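You operate a simulated robot arm through the tools that you are given. There is no shell and no other tool. Be economical: measure what you need, move in short steps, check, and stop when the job is done.

Carry out the task below with a simulated two-armed robot. There is one attempt and no reset: what you move stays moved.

Task
Fetch the big open bottle and stand it on the top of the tackle chest. Close the spool box lid. Put the cold pack that says "2" from the reel bench on the battery bench and the cold pack labelled "4" on the corner bench. Screw the cap back on the oil bottle on the side table. Put the sanding block on the wash bench away on the lower wall shelf. Put the blue filing block from the wash bench on the tackle bench and the orange filing block in the inside of the parts tray. Do these in any order. Set down upright: big open bottle, sanding block, filing block.

It is judged by the outcome, as a careful person would: the job done as asked, and still so three seconds after it is handed in. It fails if anything else is knocked over, pushed out of place, dropped, spilled or broken. Lids that push on must go on centred and level and be pressed home; caps that screw on are set level and turned clockwise until they are tight.

Robot
Two 7-joint arms with fingered hands on one trunk, on a base that drives. Base frame: it is fixed to the floor where the robot stands at the start and does not move with it; the origin is under the middle of the robot, x ahead of it, y to its left, z up; the surface under the hand at the start is at about z = 800. Readings come in mm, degrees, newtons and seconds.
The left shoulder is at the start at [91, 125, 1047], the right one opposite. With the tool pointing down near the work surface each hand reaches from about 480 to 840 mm from the robot's upright axis, wherever it stands, measured 20 degrees to its own side. Places, roughly: battery bench [-2900, -3100, 800]; big open bottle (6x6x15 cm) [600, 0, 800]; cold pack [1000, -500, 750]; corner bench [-1000, -4900, 800]; filing block [1250, -3250, 750]; inside of the parts tray (17x24 cm) [-1620, -960, 800]; lower wall shelf (18x36 cm) [-3580, 880, 840]; oil bottle [-750, -1750, 750]; sanding block (8x5x6 cm) [900, -3300, 800]; spool box lid [300, -400, 400]; tackle bench [0, 900, 800]; top of the tackle chest [-1600, 3200, 900]. Payload 3.6 kg a hand.
Tool frame (each hand has its own): the origin (TCP) lies between the finger pads and is the grasp point; the fingertips stand 30 mm ahead of it; z points along the fingers, y is the line along which they close. Largest opening 104 mm; the body of the gripper starts 35 mm behind the TCP. The gripper is a hand of 4 fingers: y runs from the thumb to the fingers, the wrist lies at [-15, -104, -178] in the tool frame.
Orientation is told as [roll, pitch, yaw] about the base's x, y, z axes, in that order, counted from this pose: with the fingers straight down and the wrist toward the robot, the tool's x, y and z point along [0, 1, 0], [1, 0, 0] and [0, 0, -1] of the base frame.

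Tools
- The arms move only by the tool nudge_tool. It takes "left_steps", "right_steps" or both (then of equal length, played together; a hand with none holds still); each is text: rows parted by semicolons, each of 6 numbers parted by spaces: the shift along the tool's x, y, z in units of 200 mm (1.0 is 200 mm), then the turn, a rotation vector about the tool's x, y, z in units of 45 degrees (1.0 is 45 degrees). In form: dx dy dz ax ay az; .... A call has 1 to 12 rows; each row is the pose to reach, as a shift and turn from the pose commanded when the call began, along the tool's axes at that moment. A call with a number of a shift or a turn outside -1 to 1 is refused whole. A row lasts 0.2 s, in which the tool goes at most 50 mm and 8.6 degrees; a call with a longer step from one row to the next is refused whole. A pose out of reach is approached as far as the arm can. The call stops where the force on the tool passes 40 N (or 10 N more than at its start, if that is more) or the arm is blocked; 0.2 s more then pass. In this call time passes only in rows, and 0.2 s behind the last. The reply holds the time, the measured pose of the TCP, the force on the tool along the base axes, the opening and the grip force, in the units named above and with some noise, with the torque about the TCP (base axes, N m) and any sound that the robot's microphone picked up, and new pictures: "show" is both (left out), scene, wrist or none (wrist: the cameras of the hands that moved).
- Cameras (640 x 400 px; columns grow to the right, rows downward): "scene" is now at [202.5, 17.3, 1172.7]; the picture's right is [0.24, -0.97, 0.00], its down [-0.63, -0.16, -0.76] and it looks along [0.74, 0.18, -0.65] (base axes); focal length 214 px, centre (320, 200). "left" rides on the left gripper at [-61, -92, -130] in its tool frame; the picture's right is [-0.81, -0.28, 0.52], its down [0.53, -0.71, 0.46] and it looks along [0.24, 0.64, 0.72] (tool axes); focal length 275 px, centre (320, 200). "right" rides on the right gripper at [61, -92, -130] in its tool frame; the picture's right is [-0.81, 0.28, -0.52], its down [-0.53, -0.71, 0.46] and it looks along [-0.24, 0.64, 0.72] (tool axes); focal length 275 px, centre (320, 200).
- move_column(by): slides the trunk up (or, below 0, down) by that many mm; the arms and the scene camera ride with it, the base frame stays. It gives what a move gives, with no picture.
- base_move(legs): drives the robot by 1 to 6 legs, each [ahead, left, turn to the left] in mm, mm and degrees, along the robot's own axes; the way and the turn of a leg run together, so that a leg with both is an arc; at most 1500 mm and 180 degrees a leg. The arms and the cameras ride along, it lands a little off, and it stops where it bumps. It gives what a move gives, and a new picture of the scene camera.
- move_fingers(index, middle, ring, thumb_bend, thumb_turn, hand): sets how far each is bent, from 0 (flat) to 1 (curled in); at 0.3 the hand is open as for a grip, at 0.7 the pads meet at the TCP. One left out holds its place. A second passes; each finger stops where it meets its share of the squeeze, and holds until it gets a number again. It is the only way to open and close the hand. It gives what a move gives, with no picture; readings hold the bend of each and the force on the fingers (four entries, about 0 where the hand has none), thumb and palm. thumb_turn goes from beside the hand (0) to across from the fingers (1), as for a grip.
- head_to(pan, tilt): turns the head with the scene camera to pan (to the left, within 80 degrees either way) and tilt (down, from -29 to 69), counted from straight ahead of the robot. It gives what a move gives, and a new picture of the scene camera.
- locate(camera, pixels): for up to 12 pixels [column, row] of the newest picture of that camera ("zoom" is the newest enlarged one), the place [x, y, z] in the base frame of the surface seen there, good to about 2 mm. The clock stands still meanwhile.
- inspect(camera, box): a new picture of the part [left, top, right, bottom] of that camera's present view, enlarged. The clock stands still meanwhile.
- sign_off(): hands the job in; it is judged then, once.

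Go step by step. Measure first, check grasps and placings, and put right what went wrong. The budget is 138 turns and 260 pictures, counting those below and the enlarged ones. Unless the task says otherwise, let go and move clear before handing in.

The tools are called after "Emit:" by a JSON object that holds its "api" and its "payload". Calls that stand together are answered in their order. nudge_tool: Moves the arms, as the interface text tells. Its arguments: {"type":"object","properties":{"left_steps":{"type":"string"},"right_steps":{"type":"string"},"show":{"type":"string","enum":["both","scene","wrist","none"]}},"required":[]} The other tools are called the same way: move_column (by) slides the trunk up or down; move_fingers (index, middle, ring, thumb_bend, thumb_turn, hand) moves the fingers one by one; base_move (legs) drives the base; head_to (pan, tilt) turns the head that bears the scene camera; locate (camera, pixels) gives the place of the surface under pixels of a picture; inspect (camera, box) takes an enlarged picture of a part of a camera's view; sign_off () hands the job in.

At the start:

```text
t: 0.0
left_eef_pos: [588.1, 95.8, 1108.4]
left_ee_rot: [0.0, 0.0, 0.0]
left_force: [-0.2, -0.8, 0.2]
left_torque: [-0.01, 0.0, -0.04]
left_width: 103.8
left_grip_force: 0.1
left_shape: jaw
left_bend: [0.3, 0.3, 0.3, 0.3, 0.98]
left_finger forces: [0.1, 0.0, 0.1, 0.0, 0.0, 0.0]
right_eef_pos: [388.9, -312.2, 1138.9]
right_ee_rot: [0.0, 0.0, 0.0]
right_force: [-0.4, 0.6, 0.3]
right_torque: [0.0, -0.02, 0.0]
right_width: 103.7
right_grip_force: 0.1
right_shape: jaw
right_bend: [0.3, 0.3, 0.3, 0.3, 0.98]
right_finger forces: [0.0, 0.1, 0.0, 0.0, 0.0, 0.1]
trunk travel left (down, up): [-275.0, 261.0]
robot x, y, heading: [-1.2, -0.4, -0.1]
head pan, tilt: [13.8, 40.7]
```

scene: 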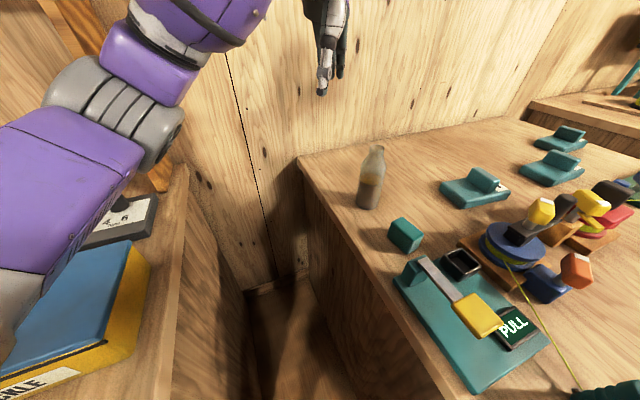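
right: 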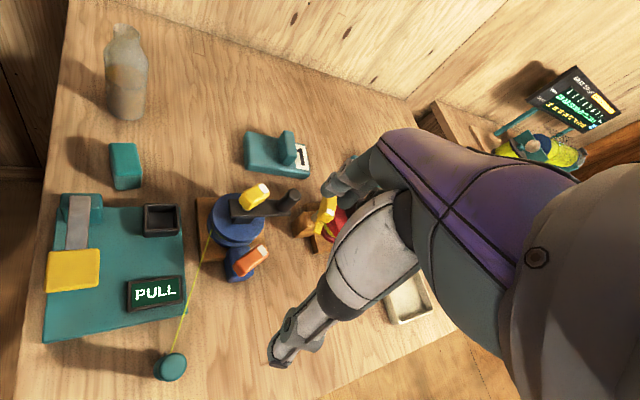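
left: 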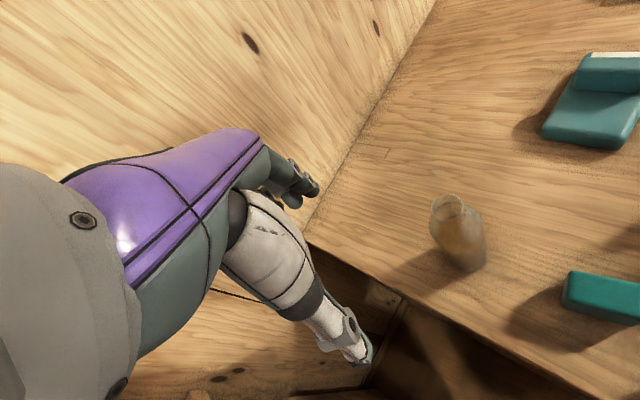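

The bottle stands at scene pixel (370,180), on the reel bench ahead. I measure it and look around to the right.

Emit:
{"api": "locate", "payload": {"camera": "scene", "pixels": [[375, 150], [370, 180], [367, 205], [405, 235], [560, 137], [550, 165], [475, 187], [300, 160], [440, 380], [120, 215], [60, 320], [170, 170]]}}

Emit:
{"api": "head_to", "payload": {"pan": -40, "tilt": 40}}

```text
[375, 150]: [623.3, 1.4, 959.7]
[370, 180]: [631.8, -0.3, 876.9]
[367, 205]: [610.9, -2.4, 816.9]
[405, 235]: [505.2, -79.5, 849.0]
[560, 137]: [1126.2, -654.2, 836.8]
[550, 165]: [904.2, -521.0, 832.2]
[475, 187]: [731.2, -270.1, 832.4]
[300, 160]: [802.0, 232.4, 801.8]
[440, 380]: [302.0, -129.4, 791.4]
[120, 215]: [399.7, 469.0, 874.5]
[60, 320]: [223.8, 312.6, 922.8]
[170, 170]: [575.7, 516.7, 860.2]
```

```text
t: 1.2
left_eef_pos: [587.7, 97.4, 1109.3]
left_ee_rot: [0.1, 0.0, 0.0]
left_force: [0.0, -1.0, 0.5]
left_torque: [0.01, 0.01, 0.02]
left_width: 103.5
left_grip_force: 0.1
left_shape: jaw
left_bend: [0.3, 0.3, 0.3, 0.3, 0.98]
left_finger forces: [0.1, 0.0, 0.1, 0.0, 0.0, 0.1]
right_eef_pos: [387.7, -311.4, 1140.7]
right_ee_rot: [0.0, 0.0, 0.0]
right_force: [-0.1, -0.8, -0.2]
right_torque: [-0.01, 0.03, 0.01]
right_width: 103.8
right_grip_force: 0.1
right_shape: jaw
right_bend: [0.3, 0.3, 0.3, 0.3, 0.98]
right_finger forces: [0.1, 0.0, 0.0, 0.0, 0.0, 0.0]
trunk travel left (down, up): [-275.0, 261.0]
robot x, y, heading: [-2.0, -1.7, -0.1]
head pan, tilt: [-40.0, 40.0]
```

scene: 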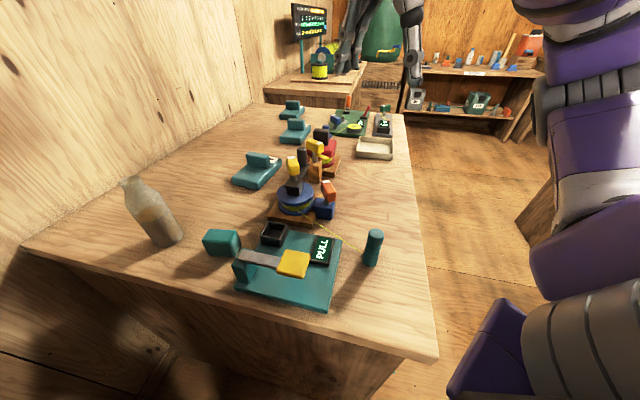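

The teal pieces at (258,168), (295,131), (290,110) may be the cold packs; I zoom in on them and survey further.

Emit:
{"api": "inspect", "payload": {"camera": "scene", "box": [220, 80, 420, 205]}}

Emit:
{"api": "inspect", "payload": {"camera": "scene", "box": [380, 20, 560, 132]}}

Emit:
{"api": "locate", "payload": {"camera": "scene", "pixels": [[437, 355], [405, 115], [262, 103], [25, 248], [258, 170], [295, 132], [290, 110], [375, 150], [350, 125], [384, 124], [480, 70], [490, 105]]}}

Emit:
{"api": "head_to", "payload": {"pan": -78, "tilt": 30}}

```text
3.20 times, centred on (320, 142) of scene
```

zoom: 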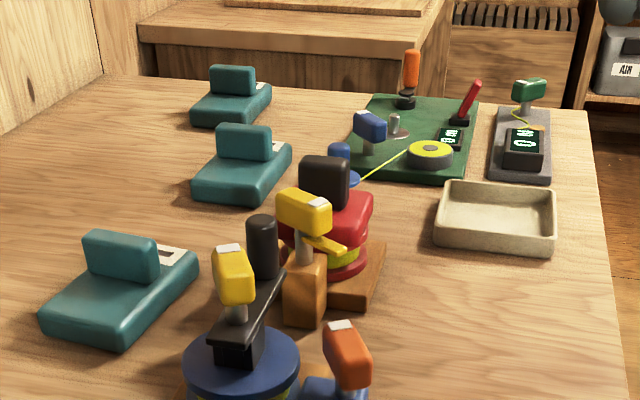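

```text
3.56 times, centred on (470, 76) of scene
```

zoom: 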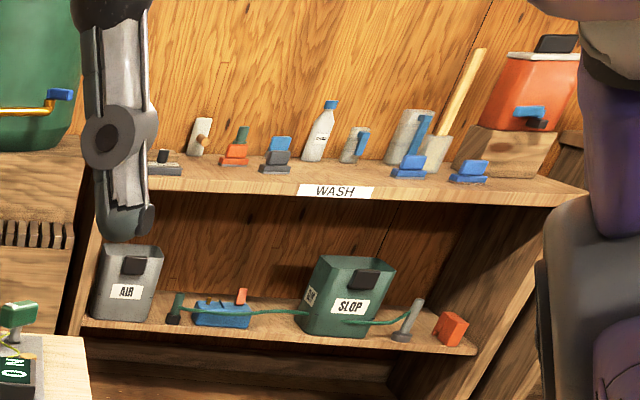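

```text
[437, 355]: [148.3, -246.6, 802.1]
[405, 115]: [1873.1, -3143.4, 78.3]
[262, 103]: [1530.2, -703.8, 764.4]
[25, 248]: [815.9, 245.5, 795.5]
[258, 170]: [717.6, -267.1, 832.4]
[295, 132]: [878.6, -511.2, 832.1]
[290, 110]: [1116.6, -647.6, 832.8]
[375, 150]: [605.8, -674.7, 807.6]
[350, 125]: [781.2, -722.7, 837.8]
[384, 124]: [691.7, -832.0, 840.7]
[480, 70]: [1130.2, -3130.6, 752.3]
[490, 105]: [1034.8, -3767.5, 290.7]
```

```text
t: 2.3
left_eef_pos: [589.7, 96.6, 1109.3]
left_ee_rot: [-0.1, 0.1, -0.1]
left_force: [0.0, -0.5, 0.5]
left_torque: [0.0, 0.01, 0.01]
left_width: 103.3
left_grip_force: 0.1
left_shape: jaw
left_bend: [0.3, 0.3, 0.3, 0.3, 0.98]
left_finger forces: [0.0, 0.1, 0.0, 0.0, 0.0, 0.0]
right_eef_pos: [389.5, -312.1, 1140.5]
right_ee_rot: [0.0, 0.1, -0.1]
right_force: [-0.5, 0.4, -0.2]
right_torque: [-0.04, -0.03, -0.01]
right_width: 103.6
right_grip_force: 0.1
right_shape: jaw
right_bend: [0.3, 0.3, 0.3, 0.3, 0.98]
right_finger forces: [0.1, 0.0, 0.1, 0.1, 0.0, 0.0]
trunk travel left (down, up): [-275.0, 261.0]
robot x, y, heading: [-2.4, -0.2, -0.1]
head pan, tilt: [-78.0, 30.0]
```

scene: 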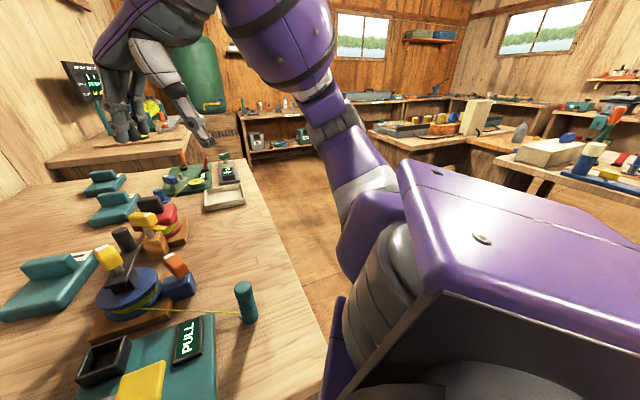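

Labels lie flat beside each pack's grip; I read them by zooming the wrist and the scene pictures, and look further left.

Emit:
{"api": "inspect", "payload": {"camera": "right", "box": [230, 120, 400, 226]}}

Emit:
{"api": "inspect", "payload": {"camera": "left", "box": [400, 150, 560, 300]}}

Emit:
{"api": "inspect", "payload": {"camera": "scene", "box": [320, 20, 640, 220]}}

Emit:
{"api": "head_to", "payload": {"pan": 78, "tilt": 30}}

```text
3.76 times, centred on (315, 173) of right
```

zoom: 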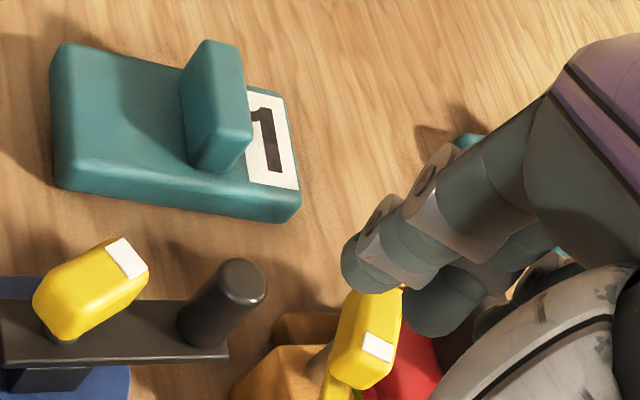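

```text
2.67 times, centred on (480, 225) of left
```

zoom: 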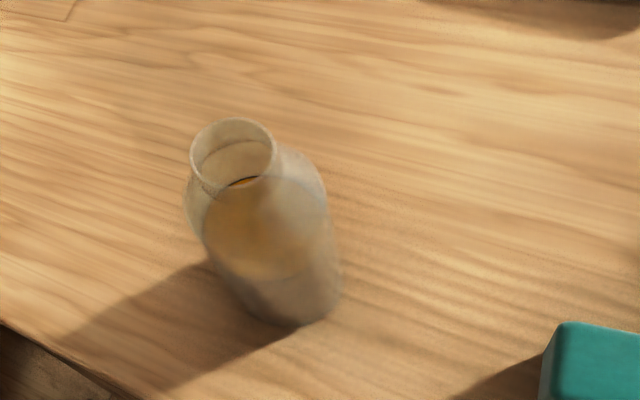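

```text
2.00 times, centred on (480, 120) of scene
```

zoom: 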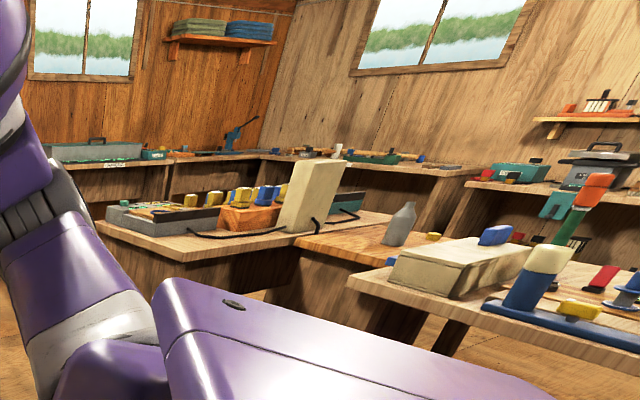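

```text
t: 4.7
left_eef_pos: [587.2, 95.9, 1110.8]
left_ee_rot: [0.0, 0.1, 0.1]
left_force: [0.0, -0.3, 0.2]
left_torque: [0.0, 0.01, -0.02]
left_width: 104.0
left_grip_force: 0.1
left_shape: jaw
left_bend: [0.3, 0.3, 0.3, 0.3, 0.98]
left_finger forces: [0.1, 0.1, 0.0, 0.0, 0.0, 0.0]
right_eef_pos: [388.5, -311.3, 1140.1]
right_ee_rot: [-0.1, 0.0, 0.0]
right_force: [0.7, 0.0, -0.3]
right_torque: [0.04, 0.0, 0.01]
right_width: 103.7
right_grip_force: 0.0
right_shape: jaw
right_bend: [0.3, 0.3, 0.3, 0.3, 0.98]
right_finger forces: [0.1, 0.0, 0.0, 0.1, 0.1, 0.1]
trunk travel left (down, up): [-275.0, 261.0]
robot x, y, heading: [2.7, 0.3, -0.2]
head pan, tilt: [78.0, 30.0]
```

scene: 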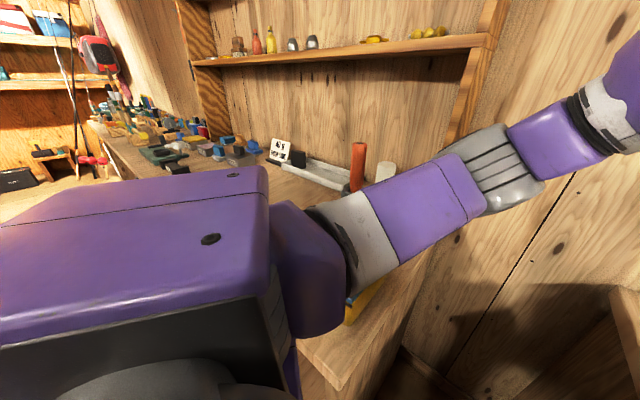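

The tackle bench lies to the left at close quarters. I back off and go right around the reel bench corner to face its front and look for the spool box.

Emit:
{"api": "base_move", "payload": {"legs": [[-350, 0, 0], [0, -850, 36]]}}

Emit:
{"api": "head_to", "payload": {"pan": 10, "tilt": 40}}

```text
t: 14.4
left_eef_pos: [325.1, -373.7, 1109.3]
left_ee_rot: [0.0, 0.0, 35.5]
left_force: [-0.5, -0.2, 0.5]
left_torque: [0.01, 0.06, -0.01]
left_width: 103.7
left_grip_force: 0.1
left_shape: jaw
left_bend: [0.3, 0.3, 0.3, 0.3, 0.98]
left_finger forces: [0.0, 0.1, 0.0, 0.0, 0.0, 0.0]
right_eef_pos: [401.1, -821.8, 1140.5]
right_ee_rot: [-0.1, 0.0, 35.7]
right_force: [-0.1, 0.3, 0.3]
right_torque: [-0.02, 0.01, 0.01]
right_width: 104.0
right_grip_force: 0.0
right_shape: jaw
right_bend: [0.3, 0.3, 0.3, 0.3, 0.98]
right_finger forces: [0.1, 0.1, 0.1, 0.0, 0.1, 0.0]
trunk travel left (down, up): [-275.0, 261.0]
robot x, y, heading: [-95.9, -793.4, 35.6]
head pan, tilt: [78.0, 30.0]
```

scene: 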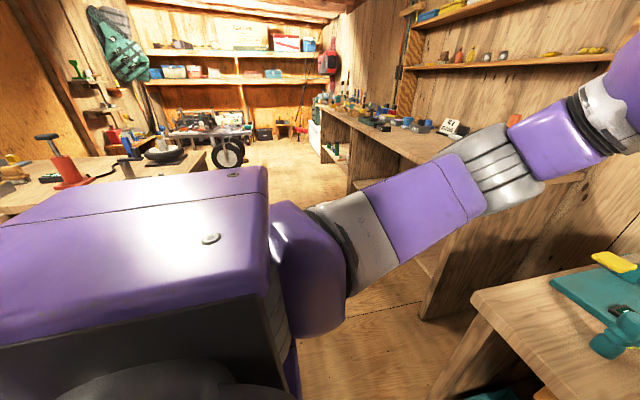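

```text
t: 15.8
left_eef_pos: [326.4, -374.3, 1109.3]
left_ee_rot: [-0.1, 0.0, 35.5]
left_force: [-0.8, -0.6, -0.4]
left_torque: [-0.01, 0.0, 0.02]
left_width: 103.8
left_grip_force: 0.1
left_shape: jaw
left_bend: [0.3, 0.3, 0.3, 0.3, 0.98]
left_finger forces: [0.0, 0.0, 0.0, 0.0, 0.1, 0.0]
right_eef_pos: [402.0, -823.3, 1139.6]
right_ee_rot: [0.1, 0.1, 35.6]
right_force: [-0.6, -0.1, -0.9]
right_torque: [-0.01, -0.02, 0.0]
right_width: 103.5
right_grip_force: 0.0
right_shape: jaw
right_bend: [0.3, 0.3, 0.3, 0.3, 0.98]
right_finger forces: [0.0, 0.1, 0.0, 0.0, 0.0, 0.1]
trunk travel left (down, up): [-275.0, 261.0]
robot x, y, heading: [-96.7, -796.2, 35.8]
head pan, tilt: [10.0, 40.0]
```

scene: 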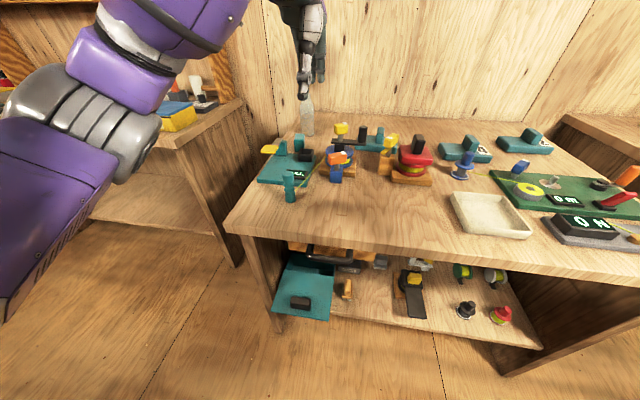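

The lower shelf at (305,285) holds a teal box, likely the spool box with its lid hanging open; I zoom there and on the two packs at (465,150) and (525,142).

Emit:
{"api": "inspect", "payload": {"camera": "scene", "box": [240, 220, 448, 350]}}

Emit:
{"api": "inspect", "payload": {"camera": "scene", "box": [430, 110, 574, 200]}}

Emit:
{"api": "locate", "payload": {"camera": "scene", "pixels": [[300, 302], [278, 318], [330, 318], [287, 265], [330, 270], [310, 245], [225, 230], [330, 247], [470, 150], [530, 142], [310, 262], [350, 268]]}}

```text
3.08 times, centred on (344, 285) of scene
```

zoom: 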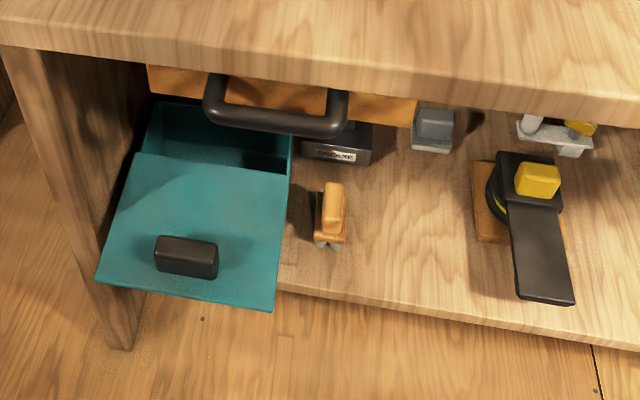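

```text
4.44 times, centred on (502, 155) of scene
```

zoom: 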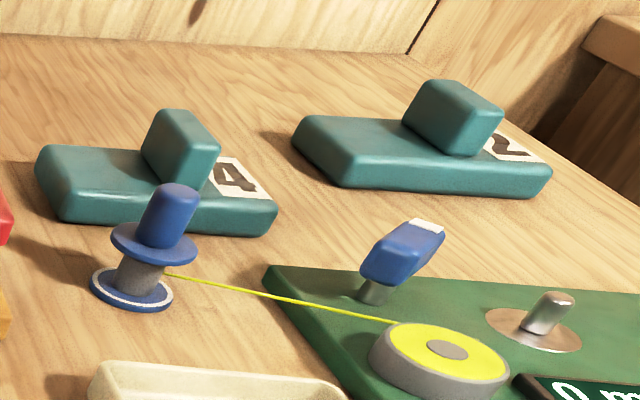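

```text
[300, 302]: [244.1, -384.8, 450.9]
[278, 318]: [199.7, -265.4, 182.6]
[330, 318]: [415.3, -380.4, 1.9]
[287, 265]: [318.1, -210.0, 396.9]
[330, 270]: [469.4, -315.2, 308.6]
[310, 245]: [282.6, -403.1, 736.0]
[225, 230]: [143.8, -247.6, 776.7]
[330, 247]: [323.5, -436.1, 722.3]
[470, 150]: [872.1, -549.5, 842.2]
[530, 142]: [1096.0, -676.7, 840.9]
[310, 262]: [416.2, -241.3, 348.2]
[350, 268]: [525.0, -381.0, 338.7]
```

The middle pack reads "4" (near x 872, y -550), the far one "2" (near 1096, -677). The spool box lid seems to be a slid-out plate with a knob; I measure its corners in the zoom after retaking it.

Emit:
{"api": "inspect", "payload": {"camera": "scene", "box": [260, 240, 356, 330]}}

Emit:
{"api": "locate", "payload": {"camera": "scene", "pixels": [[274, 308], [325, 318], [334, 282], [286, 274], [288, 304], [310, 307], [294, 262], [326, 276], [290, 285], [315, 295], [315, 265], [305, 272]]}}

Emit:
{"api": "move_column", "payload": {"by": -270}}

Emit:
{"api": "head_to", "payload": {"pan": 10, "tilt": 40}}

```text
4.44 times, centred on (308, 285) of scene
```

zoom: 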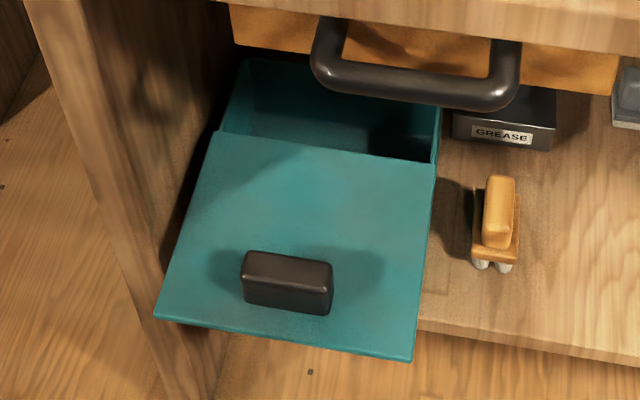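

```text
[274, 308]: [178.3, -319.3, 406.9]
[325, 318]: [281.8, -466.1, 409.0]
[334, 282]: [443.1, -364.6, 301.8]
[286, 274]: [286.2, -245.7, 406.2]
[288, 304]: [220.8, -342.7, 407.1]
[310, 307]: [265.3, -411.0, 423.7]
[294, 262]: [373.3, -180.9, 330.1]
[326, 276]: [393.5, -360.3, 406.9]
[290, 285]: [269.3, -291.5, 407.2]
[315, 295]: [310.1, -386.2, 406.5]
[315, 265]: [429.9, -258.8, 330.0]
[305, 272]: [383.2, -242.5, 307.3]
```

```text
t: 18.5
left_eef_pos: [325.8, -374.2, 839.4]
left_ee_rot: [-0.1, 0.0, 35.5]
left_force: [-0.4, 0.1, 0.1]
left_torque: [0.0, -0.01, 0.0]
left_width: 103.7
left_grip_force: 0.0
left_shape: jaw
left_bend: [0.3, 0.3, 0.3, 0.3, 0.98]
left_finger forces: [0.1, 0.1, 0.1, 0.1, 0.1, 0.0]
right_eef_pos: [400.8, -821.2, 870.0]
right_ee_rot: [0.1, -0.2, 35.7]
right_force: [0.2, -0.4, 0.2]
right_torque: [-0.02, -0.02, 0.01]
right_width: 103.7
right_grip_force: 0.0
right_shape: jaw
right_bend: [0.3, 0.3, 0.3, 0.3, 0.98]
right_finger forces: [0.0, 0.1, 0.0, 0.1, 0.0, 0.1]
trunk travel left (down, up): [-5.0, 531.0]
robot x, y, heading: [-100.2, -796.0, 35.5]
head pan, tilt: [10.0, 40.0]
```

```text
t: 19.1
left_eef_pos: [325.8, -374.5, 840.1]
left_ee_rot: [0.0, -0.1, 35.5]
left_force: [-1.1, -0.3, 0.3]
left_torque: [-0.01, -0.04, 0.0]
left_width: 104.0
left_grip_force: 0.0
left_shape: jaw
left_bend: [0.3, 0.3, 0.3, 0.3, 0.98]
left_finger forces: [0.0, 0.0, 0.1, 0.0, 0.0, 0.1]
right_eef_pos: [400.8, -823.2, 869.2]
right_ee_rot: [0.0, -0.1, 35.6]
right_force: [-0.1, -0.3, 0.6]
right_torque: [0.0, -0.02, 0.0]
right_width: 103.7
right_grip_force: 0.0
right_shape: jaw
right_bend: [0.3, 0.3, 0.3, 0.3, 0.98]
right_finger forces: [0.0, 0.0, 0.0, 0.1, 0.0, 0.0]
trunk travel left (down, up): [-5.0, 531.0]
robot x, y, heading: [-96.3, -791.4, 35.7]
head pan, tilt: [10.0, 40.0]
```

scene: 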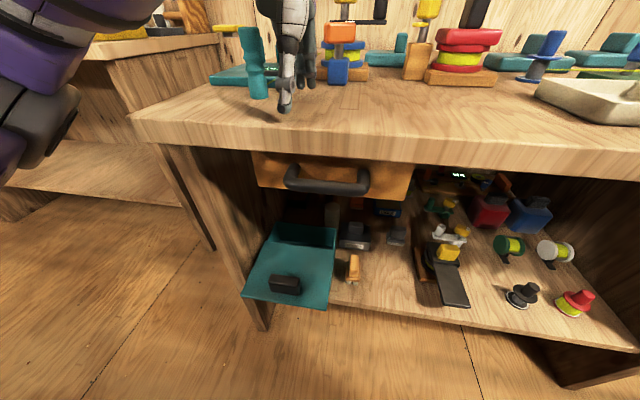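

The lid plate is level at z 407 and slid out ~130 mm along the bench's depth; it must be pushed in by its knob at about (244,-380,430). My left hand hovers low over the bench, so I raise a little, back off, and then lower and tilt the hand.

Emit:
{"api": "locate", "payload": {"camera": "scene", "pixels": [[242, 293], [325, 306], [336, 245], [265, 242], [283, 281], [285, 275], [275, 224], [338, 228], [290, 234], [285, 291], [272, 285], [298, 286]]}}

Emit:
{"api": "move_column", "payload": {"by": 40}}

Emit:
{"api": "base_move", "payload": {"legs": [[-260, 0, 0]]}}

Emit:
{"api": "move_fingers", "payload": {"hand": "left", "index": 0.7, "middle": 0.7, "ring": 0.7, "thumb_bend": 0.7}}

Emit:
{"api": "move_column", "payload": {"by": -44}}

Emit:
{"api": "nudge_tool", "payload": {"left_steps": "0 0 0.125 -0.125 0 0; 0 0 0.25 -0.25 0 0; 0 0 0.375 -0.375 0 0; 0 0 0.5 -0.5 0 0; 0 0 0.625 -0.625 0 0; 0 0 0.75 -0.75 0 0; 0 0 0.875 -0.875 0 0; 0 0 1 -1 0 0", "show": "none"}}

Emit:
{"api": "nudge_tool", "payload": {"left_steps": "0 -0.15 0.15 0 0 0; 0 -0.3 0.3 0 0 0; 0 -0.45 0.45 0 0 0; 0 -0.6 0.6 0 0 0; 0 -0.7 0.7 0 0 0", "show": "scene"}}

```text
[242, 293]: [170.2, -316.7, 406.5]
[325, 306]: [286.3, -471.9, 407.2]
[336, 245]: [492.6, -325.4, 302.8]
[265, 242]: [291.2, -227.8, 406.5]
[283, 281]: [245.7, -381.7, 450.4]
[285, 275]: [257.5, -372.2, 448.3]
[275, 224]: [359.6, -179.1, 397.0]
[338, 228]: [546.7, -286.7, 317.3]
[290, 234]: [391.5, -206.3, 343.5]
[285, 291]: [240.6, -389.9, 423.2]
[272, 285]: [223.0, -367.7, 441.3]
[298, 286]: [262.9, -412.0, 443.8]
```

```text
t: 19.9
left_eef_pos: [325.2, -373.6, 880.7]
left_ee_rot: [-0.1, 0.0, 35.4]
left_force: [0.0, 0.8, 0.1]
left_torque: [-0.01, -0.02, 0.04]
left_width: 103.9
left_grip_force: 0.0
left_shape: jaw
left_bend: [0.3, 0.3, 0.3, 0.3, 0.98]
left_finger forces: [0.0, 0.1, 0.0, 0.0, 0.0, 0.0]
right_eef_pos: [397.5, -825.6, 902.2]
right_ee_rot: [0.2, -0.6, 35.8]
right_force: [-0.4, 0.2, -1.1]
right_torque: [-0.01, 0.02, -0.03]
right_width: 104.0
right_grip_force: 0.1
right_shape: jaw
right_bend: [0.3, 0.3, 0.3, 0.3, 0.98]
right_finger forces: [0.1, 0.1, 0.1, 0.1, 0.0, 0.0]
trunk travel left (down, up): [-45.0, 491.0]
robot x, y, heading: [-96.0, -796.3, 35.5]
head pan, tilt: [10.0, 40.0]
```

```text
t: 21.8
left_eef_pos: [112.0, -527.5, 880.6]
left_ee_rot: [0.0, 0.0, 35.5]
left_force: [0.4, -1.0, -0.4]
left_torque: [0.02, 0.01, -0.01]
left_width: 103.7
left_grip_force: 0.1
left_shape: jaw
left_bend: [0.3, 0.3, 0.3, 0.3, 0.98]
left_finger forces: [0.1, 0.0, 0.0, 0.0, 0.0, 0.0]
right_eef_pos: [181.1, -978.1, 903.0]
right_ee_rot: [0.2, -0.5, 35.7]
right_force: [-0.2, -0.7, 0.4]
right_torque: [-0.02, 0.02, -0.03]
right_width: 103.5
right_grip_force: 0.0
right_shape: jaw
right_bend: [0.3, 0.3, 0.3, 0.3, 0.98]
right_finger forces: [0.0, 0.1, 0.1, 0.0, 0.0, 0.0]
trunk travel left (down, up): [-45.0, 491.0]
robot x, y, heading: [-309.2, -945.7, 35.7]
head pan, tilt: [10.0, 40.0]
```

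scene: 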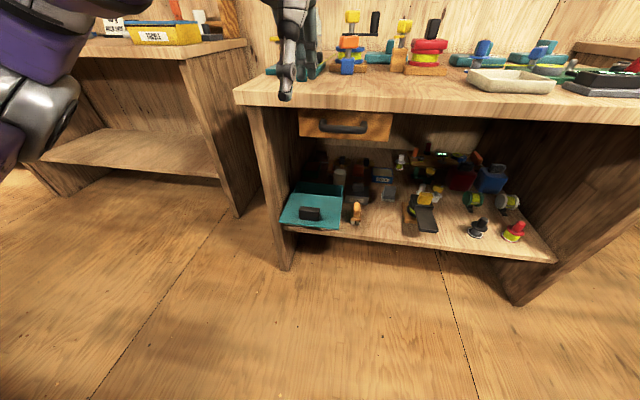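

```text
t: 22.8
left_eef_pos: [111.3, -527.7, 879.4]
left_ee_rot: [0.0, 0.0, 35.6]
left_force: [0.5, 0.9, -0.2]
left_torque: [0.01, 0.01, 0.0]
left_width: 1.4
left_grip_force: 0.0
left_shape: fingers
left_bend: [0.7, 0.7, 0.7, 0.7, 0.98]
left_finger forces: [0.1, 0.0, 0.0, 0.1, 0.0, 0.0]
right_eef_pos: [180.8, -979.5, 902.5]
right_ee_rot: [0.2, -0.6, 35.6]
right_force: [0.3, -0.5, -0.2]
right_torque: [0.06, 0.03, -0.02]
right_width: 103.9
right_grip_force: 0.0
right_shape: jaw
right_bend: [0.3, 0.3, 0.3, 0.3, 0.98]
right_finger forces: [0.0, 0.0, 0.0, 0.0, 0.1, 0.0]
trunk travel left (down, up): [-45.0, 491.0]
robot x, y, heading: [-309.2, -946.6, 35.5]
head pan, tilt: [10.0, 40.0]
```

```text
t: 23.7
left_eef_pos: [111.5, -529.0, 835.7]
left_ee_rot: [0.0, 0.0, 35.6]
left_force: [0.5, 0.8, 0.3]
left_torque: [0.03, 0.0, 0.0]
left_width: 1.2
left_grip_force: 0.1
left_shape: fingers
left_bend: [0.7, 0.7, 0.7, 0.7, 0.98]
left_finger forces: [0.0, 0.0, 0.1, 0.1, 0.0, 0.1]
right_eef_pos: [181.5, -979.5, 858.9]
right_ee_rot: [0.2, -0.6, 35.8]
right_force: [0.2, 0.8, -0.5]
right_torque: [-0.01, 0.01, -0.01]
right_width: 103.7
right_grip_force: 0.0
right_shape: jaw
right_bend: [0.3, 0.3, 0.3, 0.3, 0.98]
right_finger forces: [0.1, 0.0, 0.0, 0.1, 0.0, 0.1]
trunk travel left (down, up): [-1.0, 535.0]
robot x, y, heading: [-312.4, -945.5, 35.5]
head pan, tilt: [10.0, 40.0]
```

```text
t: 25.5
left_eef_pos: [112.2, -528.5, 635.5]
left_ee_rot: [-0.1, -44.9, 35.4]
left_force: [0.5, -0.7, 0.6]
left_torque: [-0.01, 0.01, 0.04]
left_width: 1.0
left_grip_force: 0.0
left_shape: fingers
left_bend: [0.7, 0.7, 0.7, 0.7, 0.98]
left_finger forces: [0.0, 0.0, 0.0, 0.0, 0.1, 0.0]
right_eef_pos: [181.3, -979.4, 858.2]
right_ee_rot: [0.1, -0.6, 35.7]
right_force: [0.0, -0.8, -0.2]
right_torque: [-0.02, 0.03, 0.01]
right_width: 104.0
right_grip_force: 0.1
right_shape: jaw
right_bend: [0.3, 0.3, 0.3, 0.3, 0.98]
right_finger forces: [0.0, 0.1, 0.0, 0.1, 0.0, 0.0]
trunk travel left (down, up): [-1.0, 535.0]
robot x, y, heading: [-310.5, -947.2, 35.8]
head pan, tilt: [10.0, 40.0]
```

```text
t: 26.7
left_eef_pos: [112.4, -528.5, 436.9]
left_ee_rot: [0.1, -45.0, 35.5]
left_force: [0.2, 0.3, 0.9]
left_torque: [0.0, -0.02, 0.01]
left_width: 1.0
left_grip_force: 0.0
left_shape: fingers
left_bend: [0.7, 0.7, 0.7, 0.7, 0.98]
left_finger forces: [0.1, 0.1, 0.0, 0.0, 0.1, 0.0]
right_eef_pos: [183.5, -979.8, 858.5]
right_ee_rot: [0.2, -0.5, 35.8]
right_force: [-0.1, -0.3, 0.1]
right_torque: [-0.01, 0.01, 0.02]
right_width: 103.5
right_grip_force: 0.0
right_shape: jaw
right_bend: [0.3, 0.3, 0.3, 0.3, 0.98]
right_finger forces: [0.0, 0.0, 0.0, 0.1, 0.2, 0.1]
trunk travel left (down, up): [-1.0, 535.0]
robot x, y, heading: [-313.2, -948.5, 35.2]
head pan, tilt: [10.0, 40.0]
```

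scene: 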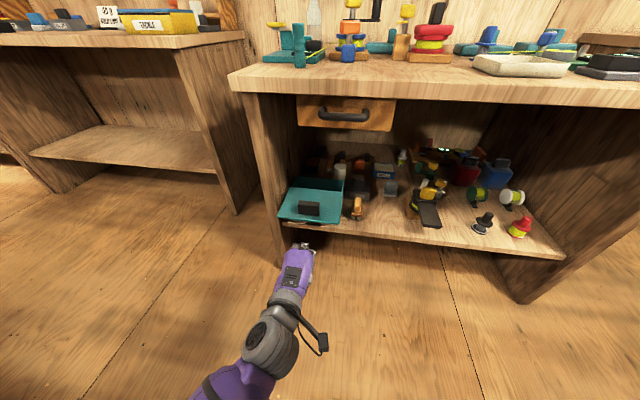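

Hand is tilted at z 437, 186 mm short of the knob and 38 mm to its right. I raise 15 mm, drive 125 ahead and 38 left, and check.

Emit:
{"api": "nudge_tool", "payload": {"left_steps": "0 0.05 -0.05 0 0 0", "show": "none"}}

Emit:
{"api": "base_move", "payload": {"legs": [[125, 38, 0]]}}

Emit:
{"api": "inspect", "payload": {"camera": "left", "box": [0, 0, 640, 400]}}

```text
t: 27.1
left_eef_pos: [113.5, -527.1, 452.5]
left_ee_rot: [0.1, -45.0, 35.4]
left_force: [-0.4, 0.9, 0.2]
left_torque: [0.02, -0.02, 0.0]
left_width: 1.2
left_grip_force: 0.1
left_shape: fingers
left_bend: [0.7, 0.7, 0.7, 0.7, 0.98]
left_finger forces: [0.1, 0.0, 0.0, 0.0, 0.1, 0.1]
right_eef_pos: [181.7, -979.4, 857.5]
right_ee_rot: [0.1, -0.6, 35.7]
right_force: [0.1, 0.1, 0.4]
right_torque: [0.02, 0.03, 0.01]
right_width: 103.7
right_grip_force: 0.0
right_shape: jaw
right_bend: [0.3, 0.3, 0.3, 0.3, 0.98]
right_finger forces: [0.1, 0.0, 0.1, 0.1, 0.1, 0.1]
trunk travel left (down, up): [-1.0, 535.0]
robot x, y, heading: [-310.0, -949.5, 35.4]
head pan, tilt: [10.0, 40.0]
```

```text
t: 28.4
left_eef_pos: [191.7, -426.5, 452.6]
left_ee_rot: [0.0, -45.0, 35.5]
left_force: [0.7, 0.1, 0.7]
left_torque: [0.02, -0.02, 0.0]
left_width: 1.1
left_grip_force: 0.0
left_shape: fingers
left_bend: [0.7, 0.7, 0.7, 0.7, 0.98]
left_finger forces: [0.1, 0.0, 0.1, 0.0, 0.0, 0.0]
right_eef_pos: [259.3, -878.9, 857.9]
right_ee_rot: [0.2, -0.7, 35.7]
right_force: [-0.2, -0.6, -0.3]
right_torque: [0.0, 0.0, 0.0]
right_width: 103.7
right_grip_force: 0.1
right_shape: jaw
right_bend: [0.3, 0.3, 0.3, 0.3, 0.98]
right_finger forces: [0.0, 0.0, 0.2, 0.0, 0.0, 0.0]
trunk travel left (down, up): [-1.0, 535.0]
robot x, y, heading: [-231.6, -843.5, 35.3]
head pan, tilt: [10.0, 40.0]
```

scene: 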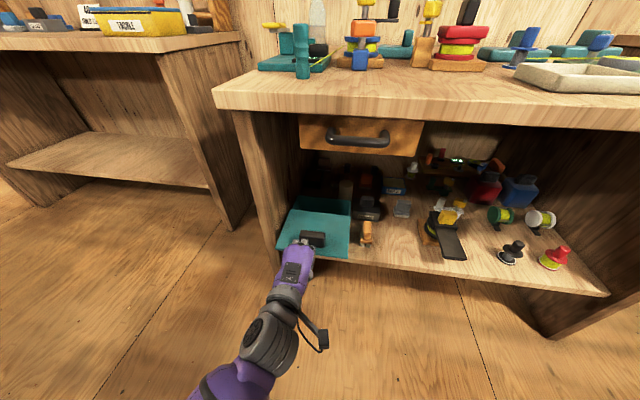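

```text
1.00 times, centred on (320, 200) of left (not enlarged: the box is as wide or as high as the picture)
```

zoom: 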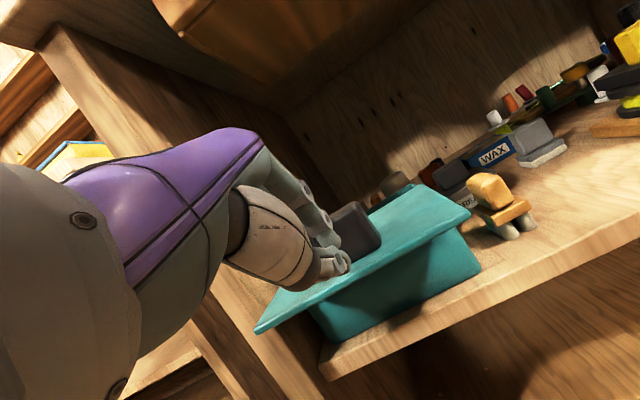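

The tool is aligned, tips about 40 mm short of the knob. I push straight in by 110 mm in small rows.

Emit:
{"api": "nudge_tool", "payload": {"left_steps": "0 0.06 0.06 0 0 0; 0 0.12 0.12 0 0 0; 0 0.18 0.18 0 0 0; 0 0.24 0.24 0 0 0; 0 0.3 0.3 0 0 0; 0 0.345 0.345 0 0 0; 0 0.39 0.39 0 0 0"}}

Emit:
{"api": "inspect", "payload": {"camera": "scene", "box": [260, 170, 388, 270]}}

```text
t: 30.2
left_eef_pos: [266.0, -346.1, 443.5]
left_ee_rot: [5.4, -44.6, 31.8]
left_force: [-0.8, -0.4, -0.4]
left_torque: [0.02, 0.02, -0.03]
left_width: 1.2
left_grip_force: 0.4
left_shape: fingers
left_bend: [0.7, 0.7, 0.7, 0.7, 0.98]
left_finger forces: [0.1, 0.4, 0.1, 0.0, 0.1, 0.0]
right_eef_pos: [260.9, -879.8, 858.0]
right_ee_rot: [0.2, -0.6, 35.6]
right_force: [-0.1, 0.7, -0.1]
right_torque: [-0.03, -0.01, -0.01]
right_width: 103.5
right_grip_force: 0.1
right_shape: jaw
right_bend: [0.3, 0.3, 0.3, 0.3, 0.98]
right_finger forces: [0.0, 0.0, 0.1, 0.1, 0.0, 0.1]
trunk travel left (down, up): [-1.0, 535.0]
robot x, y, heading: [-232.3, -851.3, 35.3]
head pan, tilt: [10.0, 40.0]
stopped in row 7 (left hand): the arm was blocked; the commanded pose is now the measured one
```

scene: 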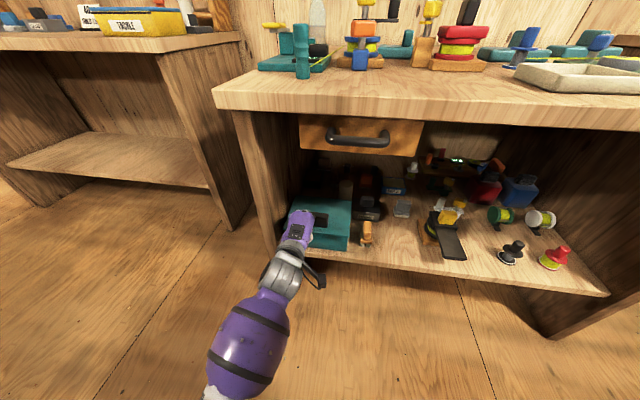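
left: 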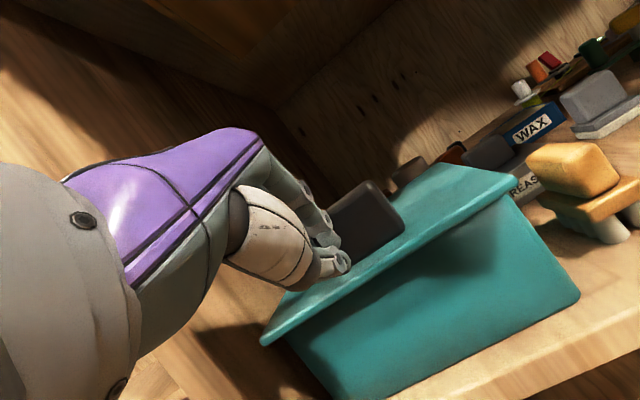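

```text
4.00 times, centred on (324, 220) of scene
```

zoom: 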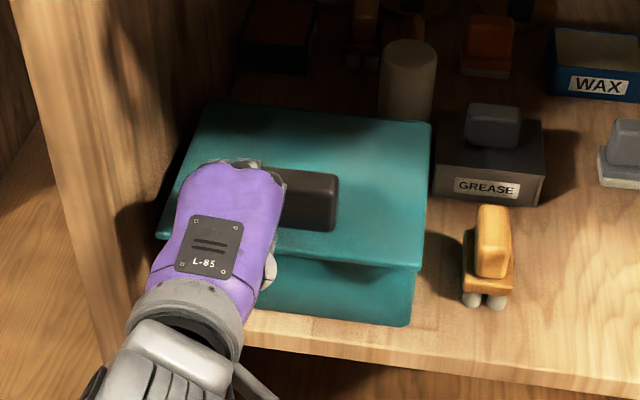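

The lid moved in about 65 mm, then the arm got blocked (no force at the tool). The lid's front still overhangs the box; I measure both fronts and the back.

Emit:
{"api": "locate", "payload": {"camera": "zoom", "pixels": [[418, 268], [428, 128], [208, 108], [160, 235], [405, 322], [350, 200], [415, 275], [300, 115], [310, 225], [418, 290], [100, 150], [410, 170]]}}

Emit:
{"api": "nudge_tool", "payload": {"left_steps": "0 -0.035 -0.035 0 0 0; 0 -0.07 -0.07 0 0 0", "show": "none"}}

```text
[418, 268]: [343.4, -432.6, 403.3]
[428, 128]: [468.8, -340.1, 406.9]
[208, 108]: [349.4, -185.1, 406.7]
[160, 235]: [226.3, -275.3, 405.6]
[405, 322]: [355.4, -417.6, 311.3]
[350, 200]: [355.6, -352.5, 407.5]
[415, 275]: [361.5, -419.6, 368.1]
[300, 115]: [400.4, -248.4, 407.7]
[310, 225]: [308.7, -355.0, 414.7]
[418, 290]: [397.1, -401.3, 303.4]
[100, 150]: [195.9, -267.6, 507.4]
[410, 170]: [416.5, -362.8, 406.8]
```

```text
t: 30.8
left_eef_pos: [251.1, -345.2, 454.0]
left_ee_rot: [7.1, -45.7, 30.8]
left_force: [0.2, 0.2, -0.6]
left_torque: [0.02, 0.01, 0.02]
left_width: 1.0
left_grip_force: 0.0
left_shape: fingers
left_bend: [0.7, 0.7, 0.7, 0.7, 0.98]
left_finger forces: [0.0, 0.1, 0.0, 0.1, 0.1, 0.0]
right_eef_pos: [260.1, -878.8, 858.0]
right_ee_rot: [0.2, -0.6, 35.5]
right_force: [-0.1, -0.4, 0.4]
right_torque: [0.02, -0.05, 0.01]
right_width: 103.4
right_grip_force: 0.0
right_shape: jaw
right_bend: [0.3, 0.3, 0.3, 0.3, 0.98]
right_finger forces: [0.1, 0.1, 0.0, 0.1, 0.1, 0.0]
trunk travel left (down, up): [-1.0, 535.0]
robot x, y, heading: [-234.4, -847.1, 35.4]
head pan, tilt: [10.0, 40.0]
```

The lid front overhangs the box by about 20 mm and lacks ~18 mm to be shut; it is still aligned sideways. I pull the arm back, straighten it, drive closer and push again.

Emit:
{"api": "nudge_tool", "payload": {"left_steps": "0 -0.1 -0.1 0 0 0; 0 -0.2 -0.2 -0.02 0.05 0.05; 0 -0.28 -0.28 -0.02 0.1 0.1", "show": "none"}}

Emit:
{"api": "base_move", "payload": {"legs": [[70, 0, 0]]}}

Emit:
{"api": "inspect", "payload": {"camera": "left", "box": [0, 0, 640, 400]}}

```text
t: 31.8
left_eef_pos: [173.8, -376.5, 446.9]
left_ee_rot: [23.1, -44.2, 18.3]
left_force: [0.7, 0.2, -0.5]
left_torque: [-0.01, 0.03, 0.01]
left_width: 1.2
left_grip_force: 0.2
left_shape: fingers
left_bend: [0.7, 0.7, 0.7, 0.7, 0.98]
left_finger forces: [0.0, 0.0, 0.0, 0.0, 0.1, 0.1]
right_eef_pos: [259.9, -878.3, 858.3]
right_ee_rot: [0.2, -0.6, 35.6]
right_force: [-0.2, 0.3, 0.2]
right_torque: [0.02, 0.01, 0.06]
right_width: 103.7
right_grip_force: 0.2
right_shape: jaw
right_bend: [0.3, 0.3, 0.3, 0.3, 0.98]
right_finger forces: [0.0, 0.1, 0.0, 0.0, 0.0, 0.0]
trunk travel left (down, up): [-1.0, 535.0]
robot x, y, heading: [-234.9, -849.5, 35.6]
head pan, tilt: [10.0, 40.0]
stopped in row 3 (left hand): the arm was blocked; the commanded pose is now the measured one
```

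```text
t: 32.8
left_eef_pos: [230.2, -336.7, 447.1]
left_ee_rot: [23.3, -44.2, 18.2]
left_force: [-0.2, 0.0, 0.0]
left_torque: [-0.02, 0.03, -0.01]
left_width: 1.1
left_grip_force: 0.0
left_shape: fingers
left_bend: [0.7, 0.7, 0.7, 0.7, 0.98]
left_finger forces: [0.0, 0.1, 0.0, 0.1, 0.0, 0.0]
right_eef_pos: [315.0, -839.6, 857.8]
right_ee_rot: [0.2, -0.6, 35.6]
right_force: [0.5, -0.5, -0.4]
right_torque: [0.0, -0.04, -0.01]
right_width: 103.6
right_grip_force: 0.0
right_shape: jaw
right_bend: [0.3, 0.3, 0.3, 0.3, 0.98]
right_finger forces: [0.0, 0.0, 0.0, 0.1, 0.1, 0.0]
trunk travel left (down, up): [-1.0, 535.0]
robot x, y, heading: [-176.6, -806.6, 35.4]
head pan, tilt: [10.0, 40.0]
```

scene: 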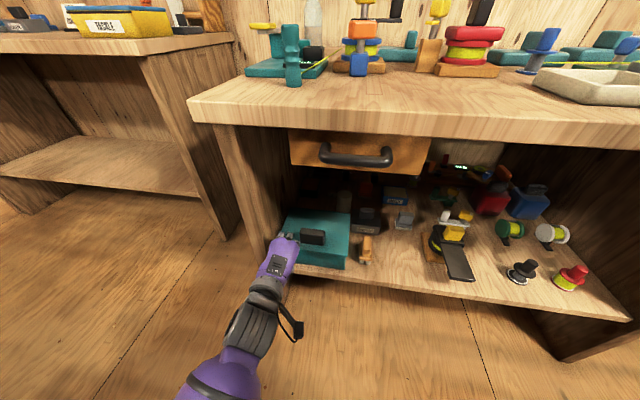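

```text
1.00 times, centred on (320, 200) of left (not enlarged: the box is as wide or as high as the picture)
```

zoom: 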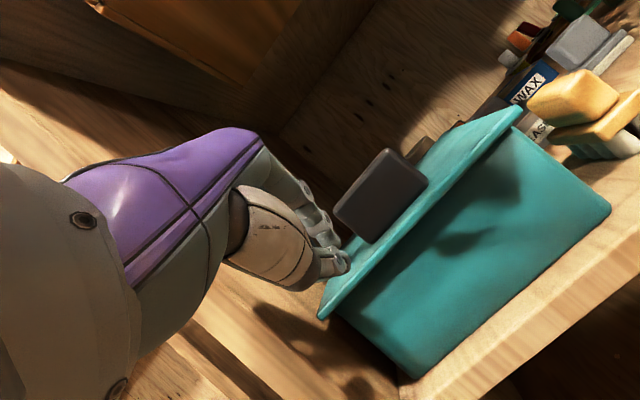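

The hand swung askew (roll 23°) on an arm limit; it stands 49 mm left of the knob's line. I straighten it and shift right, in front of the knob.

Emit:
{"api": "nudge_tool", "payload": {"left_steps": "-0.076 0.023 -0.021 0 -0.083 -0.09; -0.152 0.047 -0.041 0 -0.167 -0.18; -0.228 0.07 -0.062 0 -0.25 -0.27", "show": "wrist"}}

```text
t: 33.6
left_eef_pos: [237.5, -345.8, 443.7]
left_ee_rot: [14.0, -46.3, 22.9]
left_force: [0.0, 0.0, 0.7]
left_torque: [-0.01, 0.0, -0.05]
left_width: 0.9
left_grip_force: 0.0
left_shape: fingers
left_bend: [0.7, 0.7, 0.7, 0.7, 0.98]
left_finger forces: [0.1, 0.1, 0.1, 0.1, 0.0, 0.0]
right_eef_pos: [315.2, -837.6, 858.3]
right_ee_rot: [0.2, -0.6, 35.6]
right_force: [0.5, 0.2, 0.0]
right_torque: [-0.04, 0.01, -0.01]
right_width: 103.7
right_grip_force: 0.0
right_shape: jaw
right_bend: [0.3, 0.3, 0.3, 0.3, 0.98]
right_finger forces: [0.0, 0.1, 0.0, 0.0, 0.0, 0.1]
trunk travel left (down, up): [-1.0, 535.0]
robot x, y, heading: [-176.1, -811.2, 35.3]
head pan, tilt: [10.0, 40.0]
stopped in row 3 (left hand): the arm was blocked; the commanded pose is now the measured one
```

left: 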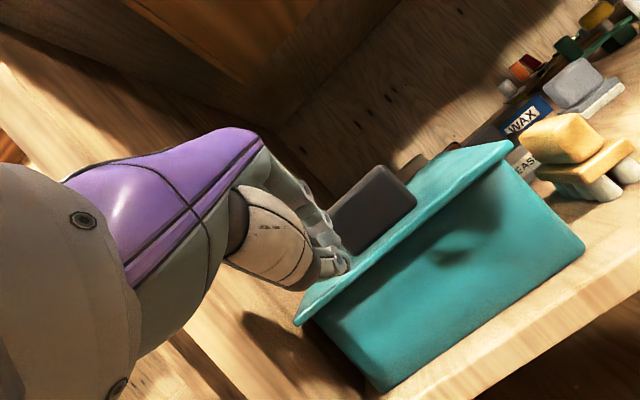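

The arm hits a limit again, so I use the base for the push: shift 10 back and 37 right, then drive 44 ahead so the tips carry the knob the last ~15 mm.

Emit:
{"api": "base_move", "payload": {"legs": [[-10, -37, 0], [42, 0, 0]]}}

Emit:
{"api": "inspect", "payload": {"camera": "scene", "box": [240, 170, 400, 280]}}

```text
t: 35.1
left_eef_pos: [284.1, -355.6, 444.1]
left_ee_rot: [13.8, -46.1, 23.0]
left_force: [0.4, 0.4, 0.4]
left_torque: [-0.01, 0.01, 0.02]
left_width: 1.0
left_grip_force: 0.1
left_shape: fingers
left_bend: [0.7, 0.7, 0.7, 0.7, 0.98]
left_finger forces: [0.1, 0.0, 0.0, 0.0, 0.0, 0.0]
right_eef_pos: [361.6, -849.8, 858.7]
right_ee_rot: [0.3, -0.6, 35.6]
right_force: [0.0, -1.2, -0.5]
right_torque: [0.02, -0.01, -0.01]
right_width: 103.6
right_grip_force: 0.2
right_shape: jaw
right_bend: [0.3, 0.3, 0.3, 0.3, 0.98]
right_finger forces: [0.0, 0.1, 0.1, 0.1, 0.0, 0.0]
trunk travel left (down, up): [-1.0, 535.0]
robot x, y, heading: [-132.2, -819.5, 35.5]
head pan, tilt: [10.0, 40.0]
```

scene: 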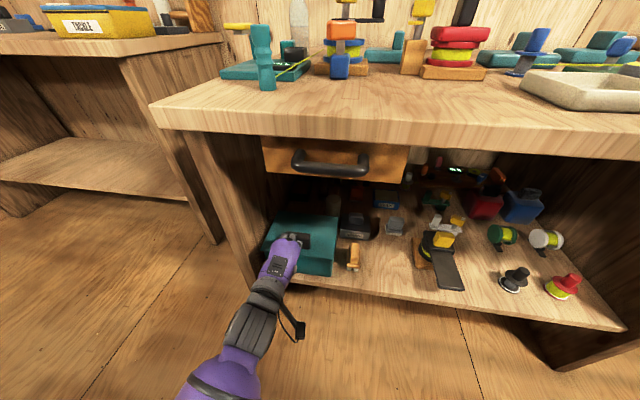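

```text
3.64 times, centred on (320, 225) of scene
```

zoom: 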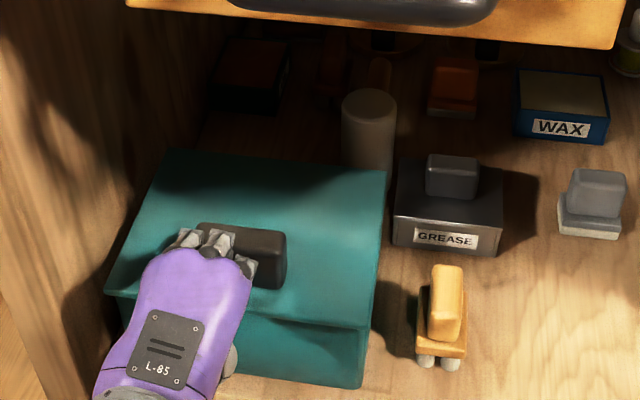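

Emit:
{"api": "locate", "payload": {"camera": "zoom", "pixels": [[364, 322], [383, 172], [170, 155], [110, 290], [358, 350], [340, 330], [340, 310], [270, 270]]}}

Emit:
{"api": "inspect", "payload": {"camera": "left", "box": [0, 0, 640, 400]}}

```text
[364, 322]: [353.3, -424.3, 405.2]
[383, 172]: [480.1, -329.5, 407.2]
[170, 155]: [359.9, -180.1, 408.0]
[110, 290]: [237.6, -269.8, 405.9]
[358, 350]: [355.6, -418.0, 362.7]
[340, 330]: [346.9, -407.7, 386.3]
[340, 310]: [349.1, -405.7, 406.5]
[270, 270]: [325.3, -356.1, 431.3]
```

```text
1.00 times, centred on (320, 200) of left (not enlarged: the box is as wide or as high as the picture)
```

zoom: 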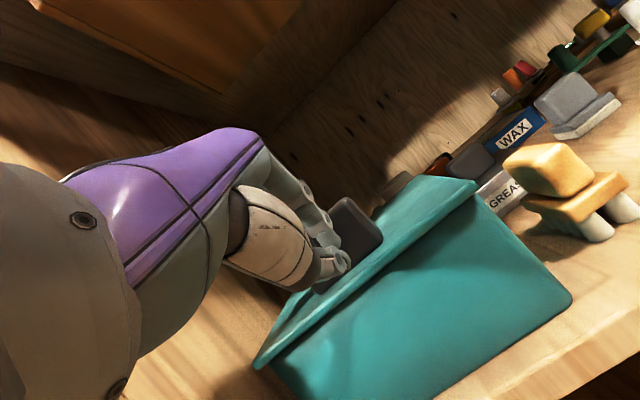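

The lid front now overhangs by only ~5 mm. I push another 6 mm with the base to feel for the end stop.

Emit:
{"api": "base_move", "payload": {"legs": [[7, 0, 0]]}}

Emit:
{"api": "inspect", "payload": {"camera": "scene", "box": [240, 170, 400, 280]}}

Emit:
{"api": "locate", "payload": {"camera": "zoom", "pixels": [[364, 328], [383, 174], [170, 155], [110, 293], [358, 353], [345, 336], [345, 310], [270, 270]]}}

```text
t: 35.9
left_eef_pos: [289.7, -353.3, 443.2]
left_ee_rot: [14.0, -46.2, 22.9]
left_force: [-0.2, 0.5, -1.0]
left_torque: [-0.01, -0.01, -0.03]
left_width: 1.2
left_grip_force: 0.1
left_shape: fingers
left_bend: [0.7, 0.7, 0.7, 0.7, 0.98]
left_finger forces: [0.0, 0.1, 0.0, 0.1, 0.0, 0.0]
right_eef_pos: [367.2, -846.1, 858.0]
right_ee_rot: [0.1, -0.6, 35.6]
right_force: [0.2, -0.5, -0.3]
right_torque: [0.02, 0.02, -0.01]
right_width: 103.6
right_grip_force: 0.1
right_shape: jaw
right_bend: [0.3, 0.3, 0.3, 0.3, 0.98]
right_finger forces: [0.1, 0.2, 0.0, 0.0, 0.0, 0.0]
trunk travel left (down, up): [-1.0, 535.0]
robot x, y, heading: [-123.9, -815.2, 35.2]
head pan, tilt: [10.0, 40.0]
```

scene: 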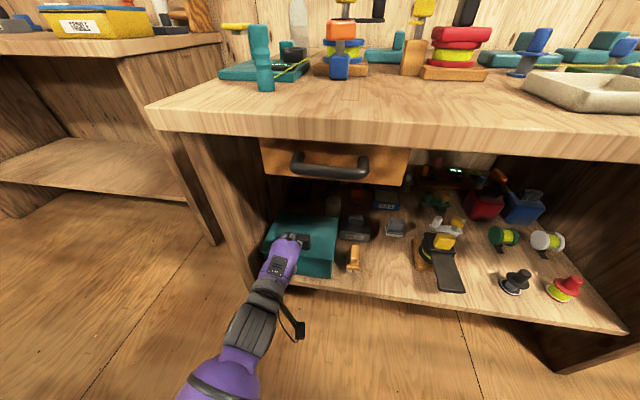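

```text
3.64 times, centred on (320, 225) of scene
```

zoom: 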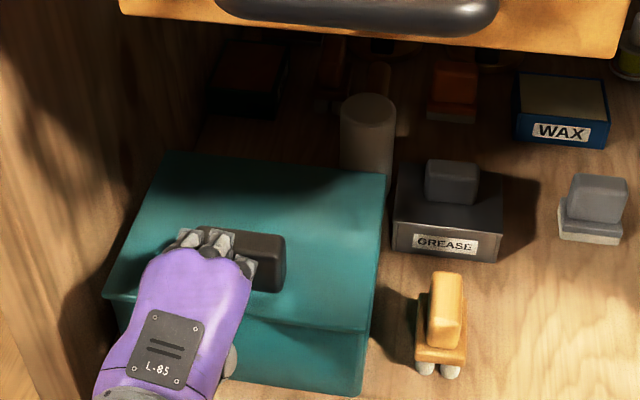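

```text
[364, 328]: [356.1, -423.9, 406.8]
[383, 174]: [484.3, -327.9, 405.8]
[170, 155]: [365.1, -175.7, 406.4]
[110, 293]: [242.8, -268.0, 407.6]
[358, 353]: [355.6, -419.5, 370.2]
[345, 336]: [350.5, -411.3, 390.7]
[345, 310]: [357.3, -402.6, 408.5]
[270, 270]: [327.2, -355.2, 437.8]
```

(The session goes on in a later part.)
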